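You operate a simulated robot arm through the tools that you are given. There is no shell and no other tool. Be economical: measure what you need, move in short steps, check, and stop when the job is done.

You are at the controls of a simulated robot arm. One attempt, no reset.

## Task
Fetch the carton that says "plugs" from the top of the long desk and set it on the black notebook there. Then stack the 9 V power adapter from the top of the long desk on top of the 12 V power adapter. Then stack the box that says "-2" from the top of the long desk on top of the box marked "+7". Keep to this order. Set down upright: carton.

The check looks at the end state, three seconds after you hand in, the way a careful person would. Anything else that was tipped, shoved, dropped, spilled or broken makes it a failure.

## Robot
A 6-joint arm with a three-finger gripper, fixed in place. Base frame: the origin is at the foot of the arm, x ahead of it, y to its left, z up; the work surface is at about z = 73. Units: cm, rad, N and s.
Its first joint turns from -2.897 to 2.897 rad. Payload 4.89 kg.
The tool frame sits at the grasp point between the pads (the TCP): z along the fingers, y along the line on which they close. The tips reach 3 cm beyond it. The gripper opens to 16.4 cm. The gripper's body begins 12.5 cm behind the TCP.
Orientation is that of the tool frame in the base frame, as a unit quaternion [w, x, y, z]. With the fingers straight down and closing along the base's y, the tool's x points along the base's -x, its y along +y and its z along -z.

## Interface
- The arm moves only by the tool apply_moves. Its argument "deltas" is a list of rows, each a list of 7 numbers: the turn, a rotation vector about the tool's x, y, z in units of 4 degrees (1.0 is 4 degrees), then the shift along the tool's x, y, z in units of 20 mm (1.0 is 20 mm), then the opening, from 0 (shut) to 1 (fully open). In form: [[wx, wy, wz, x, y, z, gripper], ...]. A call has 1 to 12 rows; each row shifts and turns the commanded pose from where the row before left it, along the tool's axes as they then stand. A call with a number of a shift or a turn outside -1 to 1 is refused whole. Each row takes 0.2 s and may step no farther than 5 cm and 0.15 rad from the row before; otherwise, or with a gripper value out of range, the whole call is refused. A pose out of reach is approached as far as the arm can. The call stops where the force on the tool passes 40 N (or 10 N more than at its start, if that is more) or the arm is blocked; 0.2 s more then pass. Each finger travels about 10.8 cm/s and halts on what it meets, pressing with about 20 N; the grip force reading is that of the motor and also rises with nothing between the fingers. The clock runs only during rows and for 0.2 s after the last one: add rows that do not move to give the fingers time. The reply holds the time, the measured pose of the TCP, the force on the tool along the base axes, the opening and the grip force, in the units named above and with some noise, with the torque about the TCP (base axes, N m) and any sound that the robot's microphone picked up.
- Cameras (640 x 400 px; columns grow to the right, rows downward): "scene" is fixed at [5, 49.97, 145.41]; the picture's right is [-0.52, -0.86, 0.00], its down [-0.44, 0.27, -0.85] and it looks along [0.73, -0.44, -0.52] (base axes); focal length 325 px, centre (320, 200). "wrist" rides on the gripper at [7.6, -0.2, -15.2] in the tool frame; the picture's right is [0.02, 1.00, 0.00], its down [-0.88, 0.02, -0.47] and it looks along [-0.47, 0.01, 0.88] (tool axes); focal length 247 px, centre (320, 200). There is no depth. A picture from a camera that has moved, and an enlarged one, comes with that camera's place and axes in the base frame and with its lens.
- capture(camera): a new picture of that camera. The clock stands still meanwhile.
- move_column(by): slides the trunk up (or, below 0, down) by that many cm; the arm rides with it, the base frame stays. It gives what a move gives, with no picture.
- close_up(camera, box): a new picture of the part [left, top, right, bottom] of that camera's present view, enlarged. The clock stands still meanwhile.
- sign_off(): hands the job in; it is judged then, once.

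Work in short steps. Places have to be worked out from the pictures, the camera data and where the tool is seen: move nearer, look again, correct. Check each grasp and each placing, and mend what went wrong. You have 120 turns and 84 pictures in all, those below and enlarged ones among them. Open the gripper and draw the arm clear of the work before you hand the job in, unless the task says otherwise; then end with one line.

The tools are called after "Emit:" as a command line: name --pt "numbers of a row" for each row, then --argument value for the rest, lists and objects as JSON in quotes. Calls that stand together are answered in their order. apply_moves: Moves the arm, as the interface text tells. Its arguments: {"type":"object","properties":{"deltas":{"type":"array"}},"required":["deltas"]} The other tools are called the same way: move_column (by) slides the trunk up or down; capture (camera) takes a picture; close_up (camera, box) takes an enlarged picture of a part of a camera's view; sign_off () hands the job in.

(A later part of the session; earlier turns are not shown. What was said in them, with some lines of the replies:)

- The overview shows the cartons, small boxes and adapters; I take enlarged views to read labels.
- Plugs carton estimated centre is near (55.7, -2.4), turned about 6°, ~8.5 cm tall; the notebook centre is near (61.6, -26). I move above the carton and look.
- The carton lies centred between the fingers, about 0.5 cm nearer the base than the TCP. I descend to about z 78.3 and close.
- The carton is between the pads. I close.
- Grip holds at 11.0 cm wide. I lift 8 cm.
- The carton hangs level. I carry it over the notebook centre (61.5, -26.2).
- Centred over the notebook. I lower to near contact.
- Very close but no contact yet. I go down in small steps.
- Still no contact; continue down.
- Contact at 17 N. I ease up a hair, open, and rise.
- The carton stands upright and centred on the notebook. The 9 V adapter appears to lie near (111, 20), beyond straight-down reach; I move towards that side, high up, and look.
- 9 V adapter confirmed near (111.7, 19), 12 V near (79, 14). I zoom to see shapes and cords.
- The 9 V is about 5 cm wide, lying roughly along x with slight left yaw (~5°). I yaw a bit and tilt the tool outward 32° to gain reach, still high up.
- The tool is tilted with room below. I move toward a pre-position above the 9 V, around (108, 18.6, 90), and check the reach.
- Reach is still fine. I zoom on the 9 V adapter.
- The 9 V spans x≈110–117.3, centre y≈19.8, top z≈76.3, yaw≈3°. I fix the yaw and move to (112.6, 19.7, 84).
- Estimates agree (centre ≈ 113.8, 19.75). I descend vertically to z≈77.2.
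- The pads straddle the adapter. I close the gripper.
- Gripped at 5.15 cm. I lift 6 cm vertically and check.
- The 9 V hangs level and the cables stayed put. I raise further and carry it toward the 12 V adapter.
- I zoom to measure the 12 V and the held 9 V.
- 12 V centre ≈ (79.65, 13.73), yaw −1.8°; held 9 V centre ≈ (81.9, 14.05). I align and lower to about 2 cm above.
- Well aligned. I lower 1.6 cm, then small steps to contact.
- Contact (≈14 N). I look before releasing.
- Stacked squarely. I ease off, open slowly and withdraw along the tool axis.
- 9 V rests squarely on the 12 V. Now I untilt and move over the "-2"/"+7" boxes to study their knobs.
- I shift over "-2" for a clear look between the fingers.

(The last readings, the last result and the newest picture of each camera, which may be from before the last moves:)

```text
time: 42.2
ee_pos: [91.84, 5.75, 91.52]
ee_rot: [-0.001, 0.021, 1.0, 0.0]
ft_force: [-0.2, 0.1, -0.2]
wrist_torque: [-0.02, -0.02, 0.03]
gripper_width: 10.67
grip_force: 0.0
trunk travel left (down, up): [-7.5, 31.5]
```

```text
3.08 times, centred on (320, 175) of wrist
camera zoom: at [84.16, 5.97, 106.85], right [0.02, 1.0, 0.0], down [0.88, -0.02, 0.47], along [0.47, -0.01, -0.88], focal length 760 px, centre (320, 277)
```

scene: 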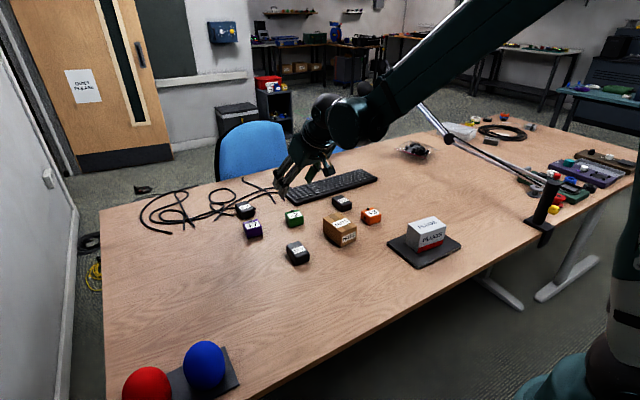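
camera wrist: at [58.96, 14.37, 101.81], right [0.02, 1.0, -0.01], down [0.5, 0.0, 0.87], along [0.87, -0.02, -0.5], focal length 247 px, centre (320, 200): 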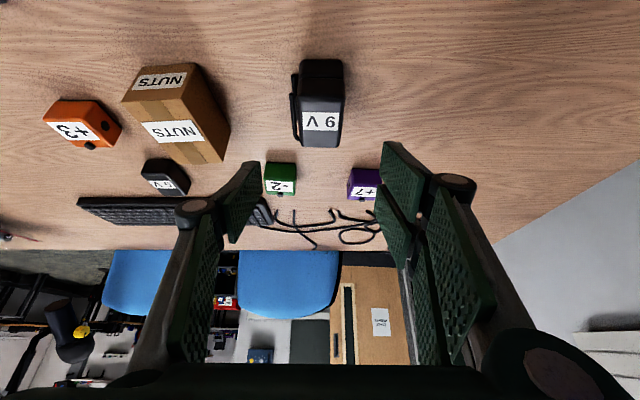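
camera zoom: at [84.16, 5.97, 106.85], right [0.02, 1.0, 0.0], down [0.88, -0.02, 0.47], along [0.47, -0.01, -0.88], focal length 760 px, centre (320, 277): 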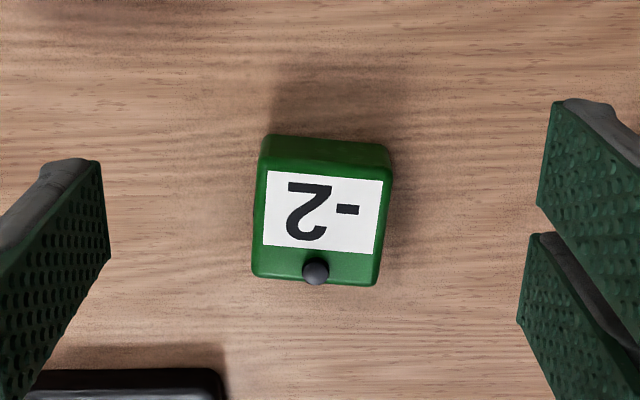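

The knob stands on top of the box near the far edge, so "-2" must sit on "+7" clear of its knob (offset toward me ~1.5 cm). I look at "+7" likewise.

Emit:
apply_moves --pt "0 0 0 0 0.95 0 0.65" --pt "0 0 0 0 0.95 0 0.65" --pt "0 0 0 0 0.95 0 0.65" --pt "0 0 0 0 0.95 0 0.65" --pt "0 0 0 0 0.95 0 0.65" --pt "0 0 0 0 0.95 0 0.65" --pt "0 0 0 0 0.95 0 0.65" --pt "0 0 0 0 0.95 0 0.65" --pt "0 0 0 0 0 0 0.65"

Emit:
close_up --camera "wrist" --box '[220, 110, 420, 240]'

Emit:
close_up --camera "scene" --box '[235, 205, 315, 245]'

```text
time: 44.2
ee_pos: [92.48, 20.92, 91.74]
ee_rot: [0.0, 0.02, 1.0, 0.0]
ft_force: [-0.8, -0.3, -0.3]
wrist_torque: [0.01, 0.02, -0.01]
gripper_width: 10.67
grip_force: 0.0
trunk travel left (down, up): [-7.5, 31.5]
```

```text
3.08 times, centred on (320, 175) of wrist
camera zoom: at [84.85, 21.16, 106.99], right [0.02, 1.0, 0.0], down [0.88, -0.02, 0.47], along [0.47, -0.01, -0.88], focal length 760 px, centre (320, 277)
```

zoom: 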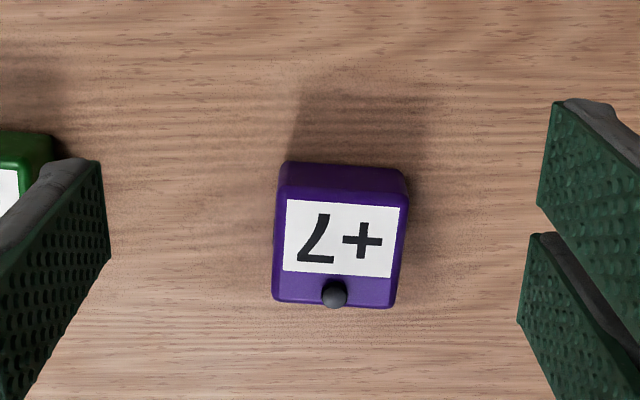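

```text
8.00 times, centred on (275, 225) of scene
camera zoom: at [5.0, 49.97, 145.41], right [-0.52, -0.86, 0.0], down [-0.44, 0.27, -0.85], along [0.73, -0.44, -0.52], focal length 2597 px, centre (680, 0)
```

zoom: 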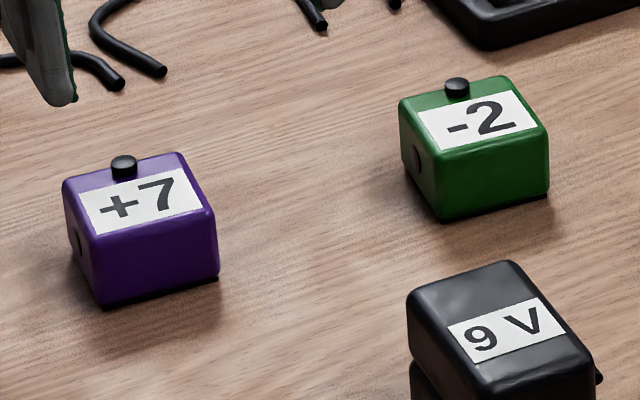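

"+7" centre ≈ (99.6, 21.7), top 77.3, yaw −6°; "-2" centre ≈ (97.5, 5.65), yaw −5°. I yaw/tilt the tool 20° and move over "-2".

Emit:
apply_moves --pt "0 0 0.75 0 0 0 0.65" --pt "0 -1 0 0 0 0 0.65" --pt "0 -1 0 0 0 0 0.65" --pt "0 -1 0 0 0 0 0.65" --pt "0 -1 0 0 0 0 0.65" --pt "0 -1 0 0 0 0 0.65"

Emit:
apply_moves --pt "0 0 0 -0.218 -0.927 0.459 0.65" --pt "0 0 0 -0.218 -0.927 0.459 0.65" --pt "0 0 0 -0.218 -0.927 0.459 0.65" --pt "0 0 0 -0.218 -0.927 0.459 0.65" --pt "0 0 0 -0.218 -0.927 0.459 0.65" --pt "0 0 0 -0.218 -0.927 0.459 0.65" --pt "0 0 0 -0.218 -0.927 0.459 0.65" --pt "0 0 0 -0.218 -0.927 0.459 0.65" --pt "0 0 0 0 0 0 0.65"

Emit:
capture --camera "wrist"

```text
time: 45.6
ee_pos: [92.54, 20.94, 91.71]
ee_rot: [0.173, 0.045, 0.984, -0.008]
ft_force: [0.1, -1.0, -0.7]
wrist_torque: [-0.02, 0.07, -0.04]
gripper_width: 10.65
grip_force: 0.0
trunk travel left (down, up): [-7.5, 31.5]
```

```text
time: 47.6
ee_pos: [96.82, 5.8, 86.05]
ee_rot: [0.174, 0.045, 0.984, -0.008]
ft_force: [0.4, 0.4, 1.1]
wrist_torque: [-0.02, 0.0, -0.08]
gripper_width: 10.66
grip_force: 0.1
trunk travel left (down, up): [-7.5, 31.5]
```

```text
43 pictures are left
camera wrist: at [84.49, 6.74, 97.85], right [0.07, 1.0, -0.01], down [0.66, -0.04, 0.75], along [0.74, -0.06, -0.67], focal length 247 px, centre (320, 200)
```

wrist: 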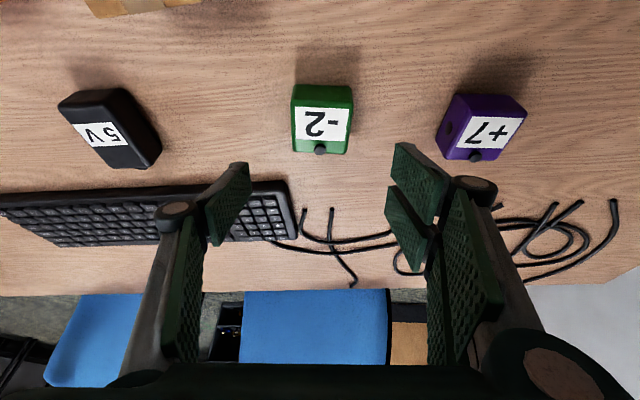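

Estimates confirmed. I descend vertically around "-2".

Emit:
apply_moves --pt "0 0 0 0.29 -0.015 0.825 0.65" --pt "0 0 0 0.29 -0.015 0.825 0.65" --pt "0 0 0 0.29 -0.015 0.825 0.65" --pt "0 0 0 0.29 -0.015 0.825 0.65" --pt "0 0 0 0.29 -0.015 0.825 0.65" --pt "0 0 0 0 0 0 0.65"

Emit:
capture --camera "wrist"

```text
time: 49.0
ee_pos: [96.96, 5.4, 77.26]
ee_rot: [0.173, 0.045, 0.984, -0.007]
ft_force: [-0.6, 0.4, 0.4]
wrist_torque: [0.01, 0.0, 0.02]
gripper_width: 10.69
grip_force: 0.1
trunk travel left (down, up): [-7.5, 31.5]
```

```text
42 pictures are left
camera wrist: at [84.64, 6.53, 89.02], right [0.07, 1.0, -0.01], down [0.66, -0.04, 0.75], along [0.74, -0.06, -0.67], focal length 247 px, centre (320, 200)
```

wrist: 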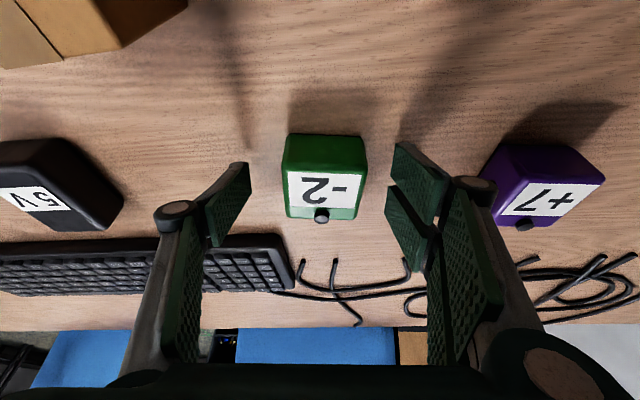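

Box sits centred between the pads. I close.

Emit:
apply_moves --pt "0 0 0 0 0.07 0 0.65" --pt "0 0 0 0 0 0 0.42" --pt "0 0 0 0 0 0 0" --pt "0 0 0 0 0 0 0" --pt "0 0 0 0 0 0 0"

Emit:
apply_moves --pt "0 0 0 -0.086 0 -0.235 0" --pt "0 0 0 -0.171 0 -0.47 0" --pt "0 0 0 -0.342 0 -0.94 0" --pt "0 0 0 -0.342 0 -0.94 0" --pt "0 0 0 -0.342 0 -0.94 0" --pt "0 0 0 -0.342 0 -0.94 0" --pt "0 0 0 0 0 0 0"

Emit:
capture --camera "wrist"

Emit:
close_up --camera "scene" --box '[225, 170, 345, 260]'

```text
time: 50.2
ee_pos: [97.09, 5.62, 77.26]
ee_rot: [0.173, 0.045, 0.984, -0.009]
ft_force: [0.8, 0.7, 1.3]
wrist_torque: [0.07, -0.11, 0.05]
gripper_width: 5.76
grip_force: 20.4
trunk travel left (down, up): [-7.5, 31.5]
```

```text
time: 51.8
ee_pos: [96.96, 5.65, 86.81]
ee_rot: [0.173, 0.045, 0.984, -0.008]
ft_force: [0.1, -0.6, -1.5]
wrist_torque: [0.0, 0.03, 0.02]
gripper_width: 5.76
grip_force: 20.6
trunk travel left (down, up): [-7.5, 31.5]
```

```text
41 pictures are left
camera wrist: at [84.57, 6.74, 98.6], right [0.07, 1.0, -0.01], down [0.66, -0.04, 0.75], along [0.74, -0.06, -0.67], focal length 247 px, centre (320, 200)
```

wrist: 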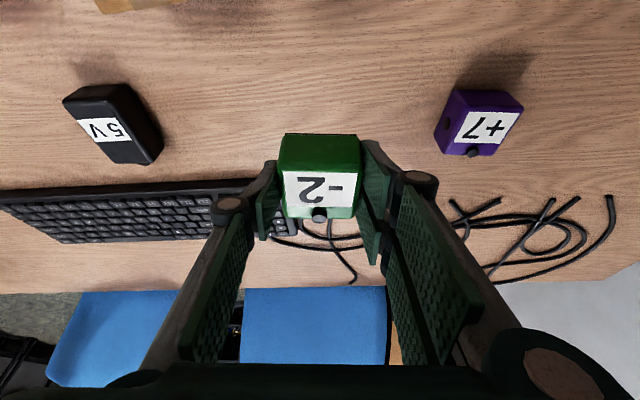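

```text
4.44 times, centred on (285, 215) of scene
camera zoom: at [5.0, 49.97, 145.41], right [-0.52, -0.86, 0.0], down [-0.44, 0.27, -0.85], along [0.73, -0.44, -0.52], focal length 1443 px, centre (476, 133)
```

zoom: 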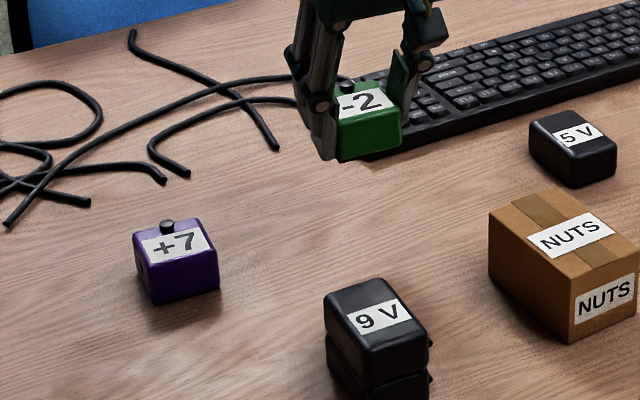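

"-2" is held level at 5.76 cm. I carry it over "+7".

Emit:
apply_moves --pt "0 0 0 0.054 0.899 -0.02 0" --pt "0 0 0 0.054 0.899 -0.02 0" --pt "0 0 0 0.054 0.899 -0.02 0" --pt "0 0 0 0.054 0.899 -0.02 0" --pt "0 0 0 0.054 0.899 -0.02 0" --pt "0 0 0 0.054 0.899 -0.02 0" --pt "0 0 0 0.054 0.899 -0.02 0" --pt "0 0 0 0.054 0.899 -0.02 0" --pt "0 0 0 0.054 0.899 -0.02 0" --pt "0 0 0 0 0 0 0"

Emit:
close_up --camera "wrist" --box '[240, 60, 400, 230]'

Emit:
close_up --camera "scene" --box '[220, 180, 300, 250]'

```text
time: 54.0
ee_pos: [97.59, 22.05, 86.69]
ee_rot: [0.174, 0.045, 0.984, -0.007]
ft_force: [0.0, -0.1, -1.3]
wrist_torque: [0.06, 0.0, -0.02]
gripper_width: 5.77
grip_force: 20.2
trunk travel left (down, up): [-7.5, 31.5]
```

```text
2.35 times, centred on (320, 145) of wrist
camera zoom: at [85.18, 23.04, 98.4], right [0.07, 1.0, -0.01], down [0.66, -0.04, 0.75], along [0.74, -0.06, -0.67], focal length 581 px, centre (320, 329)
```

zoom: 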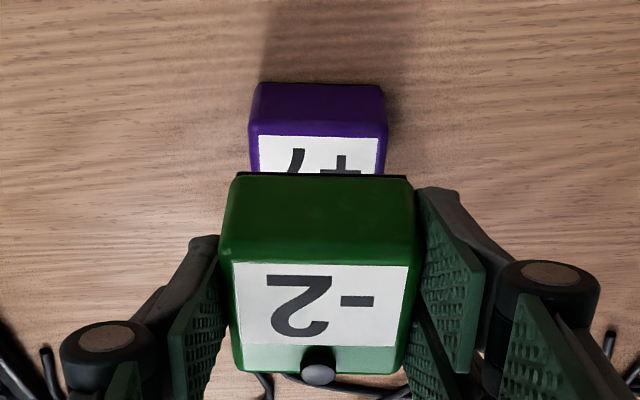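

```text
5.71 times, centred on (260, 215) of scene
camera zoom: at [5.0, 49.97, 145.41], right [-0.52, -0.86, 0.0], down [-0.44, 0.27, -0.85], along [0.73, -0.44, -0.52], focal length 1855 px, centre (663, 114)
```

zoom: 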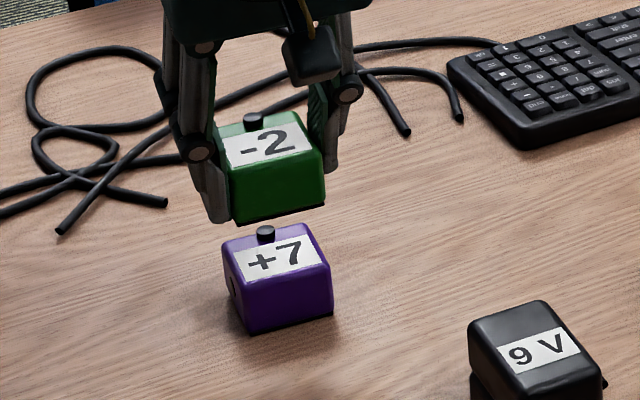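

-2 is 1.55 cm nearer than +7; I want ~1.65 cm to clear the knob. I adjust and lower to z≈83.

Emit:
apply_moves --pt "0 0 0 0.225 -0.027 0.575 0" --pt "0 0 0 0.225 -0.027 0.575 0" --pt "0 0 0 0.225 -0.027 0.575 0" --pt "0 0 0 0 0 0 0"

Emit:
close_up --camera "wrist" --box '[240, 60, 400, 230]'

Emit:
close_up --camera "scene" --box '[230, 195, 290, 245]'

```text
time: 55.0
ee_pos: [97.42, 21.75, 82.97]
ee_rot: [0.174, 0.046, 0.984, -0.008]
ft_force: [-0.1, -0.3, -1.1]
wrist_torque: [-0.03, 0.01, -0.02]
gripper_width: 5.74
grip_force: 20.1
trunk travel left (down, up): [-7.5, 31.5]
```

```text
2.35 times, centred on (320, 145) of wrist
camera zoom: at [84.95, 22.88, 94.85], right [0.07, 1.0, -0.01], down [0.66, -0.04, 0.75], along [0.74, -0.06, -0.67], focal length 581 px, centre (320, 329)
```

zoom: 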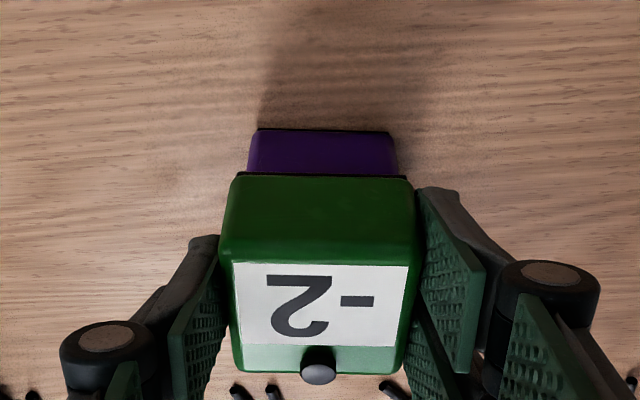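

```text
8.00 times, centred on (260, 220) of scene
camera zoom: at [5.0, 49.97, 145.41], right [-0.52, -0.86, 0.0], down [-0.44, 0.27, -0.85], along [0.73, -0.44, -0.52], focal length 2597 px, centre (800, 40)
```

zoom: 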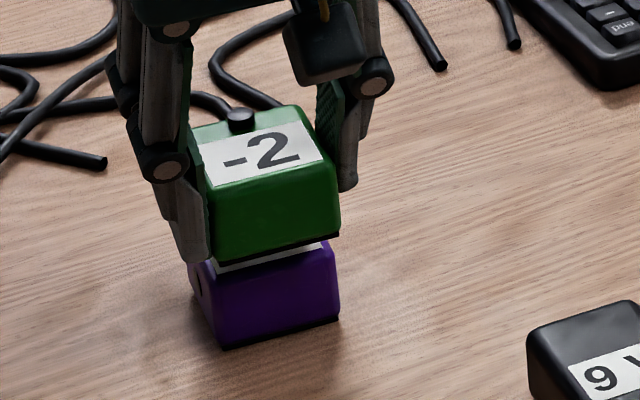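

Offset is ≈1.6 cm, laterally aligned within 0.15. I lower 1 cm with a tiny correction and read the force.

Emit:
apply_moves --pt "0 0 0 0.05 0.05 0 0" --pt "0 0 0 0.0855 0 0.235 0" --pt "0 0 0 0.0855 0 0.235 0" --pt "0 0 0 0 0 0 0"

```text
time: 56.0
ee_pos: [97.3, 21.83, 81.93]
ee_rot: [0.174, 0.046, 0.984, -0.008]
ft_force: [-0.1, 0.1, -1.8]
wrist_torque: [0.01, 0.0, 0.0]
gripper_width: 5.76
grip_force: 20.2
trunk travel left (down, up): [-7.5, 31.5]
```

No contact at z 81.9 (bottom ≈ 77.7). I go down in 1 mm-class steps.

Emit:
apply_moves --pt "0 0 0 0.034 0 0.094 0" --pt "0 0 0 0.017 0 0.047 0" --pt "0 0 0 0 0 0 0"

Emit:
close_up --camera "scene" --box '[230, 195, 290, 245]'

```text
time: 56.8
ee_pos: [97.23, 21.83, 81.72]
ee_rot: [0.173, 0.044, 0.984, -0.008]
ft_force: [-0.3, 0.1, -2.0]
wrist_torque: [-0.02, 0.03, 0.0]
gripper_width: 5.75
grip_force: 20.2
trunk travel left (down, up): [-7.5, 31.5]
```

```text
8.00 times, centred on (260, 220) of scene
camera zoom: at [5.0, 49.97, 145.41], right [-0.52, -0.86, 0.0], down [-0.44, 0.27, -0.85], along [0.73, -0.44, -0.52], focal length 2597 px, centre (800, 40)
```

zoom: 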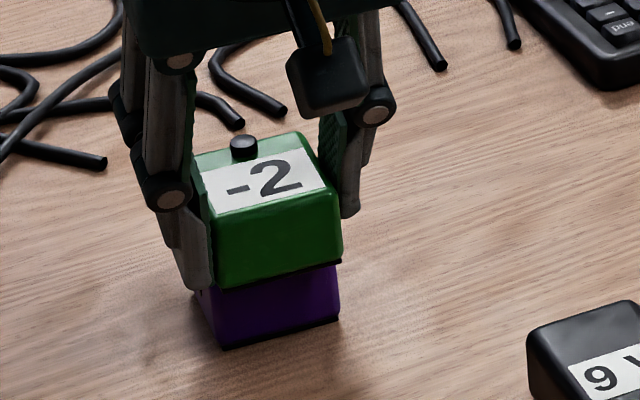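

Very near contact; continue gently.

Emit:
apply_moves --pt "0 0 0 0.017 0 0.047 0" --pt "0 0 0 0.017 0 0.047 0" --pt "0 0 0 0 0 0 0"

```text
time: 57.6
ee_pos: [97.14, 21.74, 81.35]
ee_rot: [0.173, 0.045, 0.984, -0.008]
ft_force: [-0.2, 0.6, -1.9]
wrist_torque: [-0.01, -0.04, 0.04]
gripper_width: 5.77
grip_force: 20.4
trunk travel left (down, up): [-7.5, 31.5]
```

Emit:
apply_moves --pt "0 0 0 0.017 0 0.047 0" --pt "0 0 0 0.017 0 0.047 0" --pt "0 0 0 0 0 0 0"

```text
time: 58.4
ee_pos: [97.24, 21.82, 81.4]
ee_rot: [0.173, 0.046, 0.984, -0.007]
ft_force: [-0.3, -0.4, -1.5]
wrist_torque: [0.02, 0.03, 0.0]
gripper_width: 5.77
grip_force: 20.6
trunk travel left (down, up): [-7.5, 31.5]
```

Reading ≈81.3–81.4 and still free; I step down further and watch.

Emit:
apply_moves --pt "0 0 0 0.017 0 0.047 0" --pt "0 0 0 0.017 0 0.047 0" --pt "0 0 0 0 0 0 0"

Emit:
close_up --camera "scene" --box '[230, 195, 290, 245]'

Emit:
close_up --camera "wrist" --box '[240, 60, 400, 230]'

```text
time: 59.2
ee_pos: [97.33, 21.75, 81.21]
ee_rot: [0.174, 0.045, 0.984, -0.009]
ft_force: [-0.3, 0.9, 8.5]
wrist_torque: [-0.04, -0.1, 0.0]
gripper_width: 5.77
grip_force: 19.9
trunk travel left (down, up): [-7.5, 31.5]
```

```text
8.00 times, centred on (260, 220) of scene
camera zoom: at [5.0, 49.97, 145.41], right [-0.52, -0.86, 0.0], down [-0.44, 0.27, -0.85], along [0.73, -0.44, -0.52], focal length 2597 px, centre (800, 40)
```

zoom: 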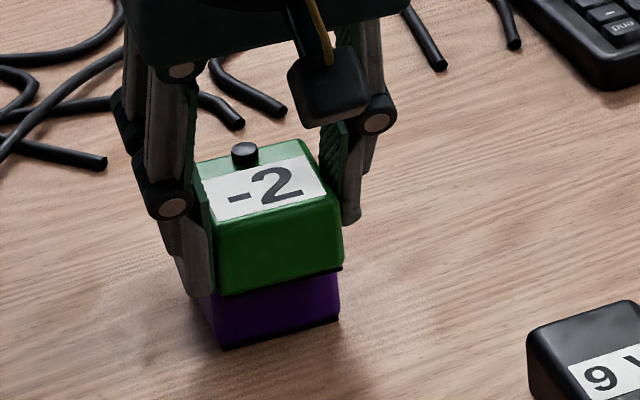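

```text
2.35 times, centred on (320, 145) of wrist
camera zoom: at [84.94, 22.91, 93.01], right [0.07, 1.0, -0.01], down [0.66, -0.04, 0.75], along [0.74, -0.06, -0.67], focal length 581 px, centre (320, 329)
```

zoom: 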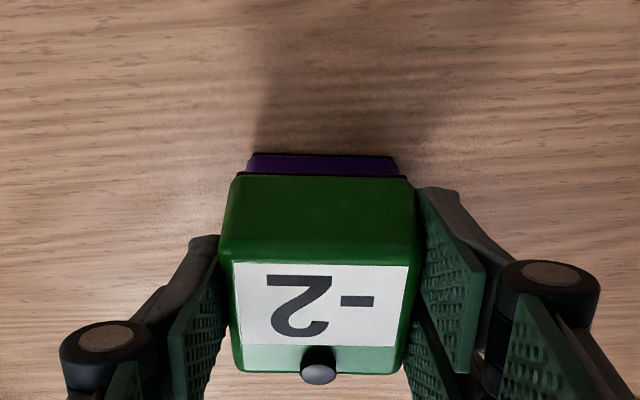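

Contact at bottom z≈77, matching the box height of 3.9 cm, so it's on the flat top and clear of the knob. I release gently.

Emit:
apply_moves --pt "0 0 0 0 0 0 0.34" --pt "0 0 0 0 0 0 0.38" --pt "0 0 0 0 0 0 0.45" --pt "0 0 0 0 0 0 0.52" --pt "0 0 0 0 0 0 0.52"

Emit:
close_up --camera "scene" --box '[230, 195, 290, 245]'

```text
time: 60.4
ee_pos: [97.3, 21.83, 81.27]
ee_rot: [0.173, 0.045, 0.984, -0.008]
ft_force: [0.2, -1.0, -0.6]
wrist_torque: [0.0, -0.02, 0.0]
gripper_width: 8.49
grip_force: 0.0
trunk travel left (down, up): [-7.5, 31.5]
```

```text
8.00 times, centred on (260, 220) of scene
camera zoom: at [5.0, 49.97, 145.41], right [-0.52, -0.86, 0.0], down [-0.44, 0.27, -0.85], along [0.73, -0.44, -0.52], focal length 2597 px, centre (800, 40)
```

zoom: 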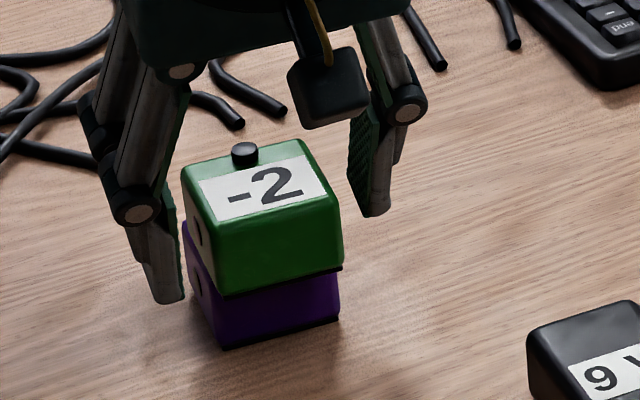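

The box sits stably and level. I withdraw along the tool axis and go high.

Emit:
apply_moves --pt "0 0 0 0 0 -0.5 0.52" --pt "0 0 0 0 0 -1 0.55" --pt "0 0 0 0 0 -1 0.6" --pt "0 0 0 0 0 -1 0.6" --pt "0 0 0 0 0 -1 0.6" --pt "0 0 0 0 0 -1 0.6" --pt "0 0 0 0 0 -1 0.6" --pt "0 0 0 0.8 -0.8 -0.8 0.6" --pt "0 0 0 0.8 -0.8 -0.8 0.6" --pt "0 0 0 0.8 -0.8 -0.8 0.6" --pt "0 0 0 0.8 -0.8 -0.8 0.6" --pt "0 0 0 0.8 -0.8 -0.8 0.6"

Emit:
capture --camera "scene"

Emit:
close_up --camera "scene" --box '[220, 180, 340, 270]'

Emit:
close_up --camera "scene" --box '[360, 190, 480, 280]'

```text
time: 63.0
ee_pos: [81.7, 15.22, 98.01]
ee_rot: [0.173, 0.045, 0.984, -0.008]
ft_force: [0.0, 1.0, -1.1]
wrist_torque: [-0.08, 0.13, -0.03]
gripper_width: 9.82
grip_force: 0.1
trunk travel left (down, up): [-7.5, 31.5]
```

```text
31 pictures are left
```

scene: 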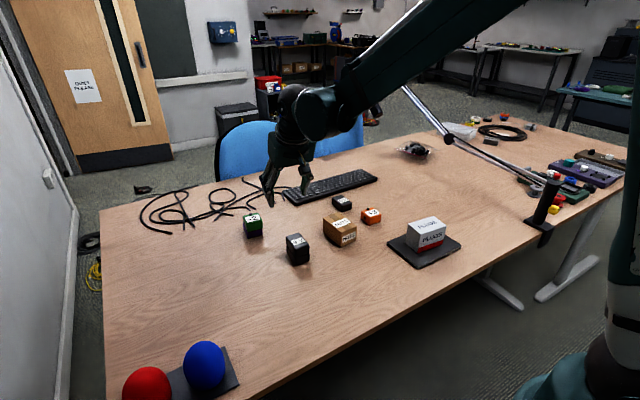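

```text
4.44 times, centred on (280, 225) of scene
camera zoom: at [5.0, 49.97, 145.41], right [-0.52, -0.86, 0.0], down [-0.44, 0.27, -0.85], along [0.73, -0.44, -0.52], focal length 1443 px, centre (498, 89)
```

zoom: 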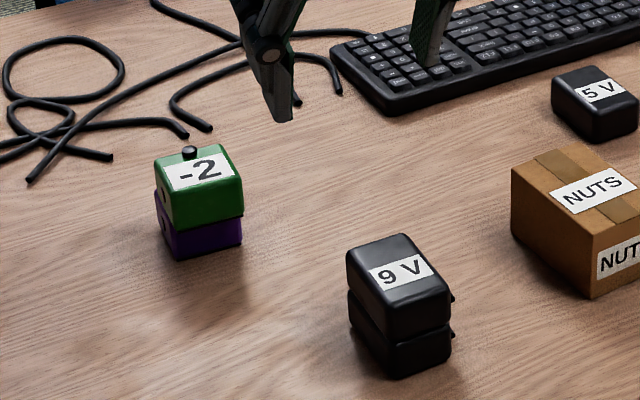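

```text
4.44 times, centred on (420, 235) of scene
camera zoom: at [5.0, 49.97, 145.41], right [-0.52, -0.86, 0.0], down [-0.44, 0.27, -0.85], along [0.73, -0.44, -0.52], focal length 1443 px, centre (-124, 44)
```

zoom: 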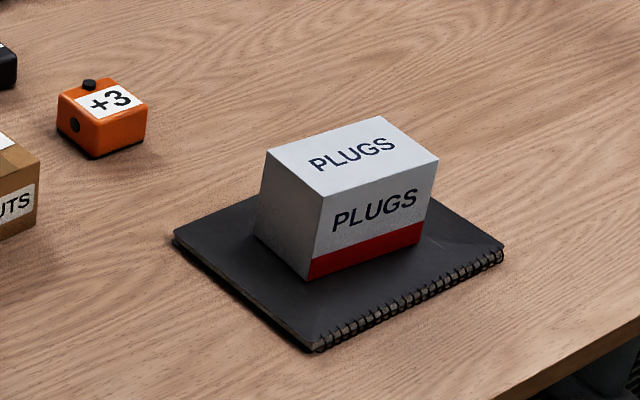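

All three placements look stable. I draw the arm further up and clear, then hand in.

Emit:
apply_moves --pt "0 0 0 0 -0.8 -1 0.8" --pt "0 0 0 0 -0.8 -1 0.8" --pt "0 0 0 0 -0.8 -1 0.8" --pt "0 0 0 0 -0.8 -1 0.8" --pt "0 0 0 0 -0.8 -1 0.8" --pt "0 0 0 0 0 0 0.8"

Emit:
close_up --camera "scene" --box '[220, 180, 340, 270]'

```text
time: 64.4
ee_pos: [77.88, 7.51, 107.38]
ee_rot: [0.174, 0.046, 0.984, -0.008]
ft_force: [0.0, -0.2, -0.4]
wrist_torque: [-0.05, 0.01, -0.01]
gripper_width: 13.11
grip_force: 0.1
trunk travel left (down, up): [-7.5, 31.5]
```

```text
4.44 times, centred on (280, 225) of scene
camera zoom: at [5.0, 49.97, 145.41], right [-0.52, -0.86, 0.0], down [-0.44, 0.27, -0.85], along [0.73, -0.44, -0.52], focal length 1443 px, centre (498, 89)
```

zoom: 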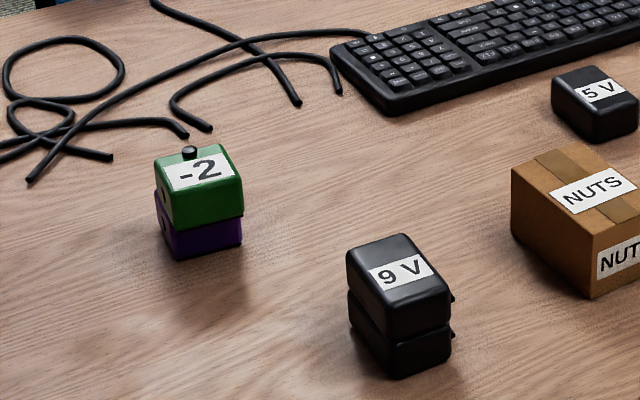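

Everything is steady and the arm is clear, so I hand in.

Emit:
sign_off

```text
The job is handed in.
```

I handed in with all three placements done in order: the "plugs" carton upright on the notebook, the 9 V adapter on the 12 V adapter, and the "-2" box on the "+7" box, set about 1.6 cm off-centre toward the arm to clear the knob on top of "+7".
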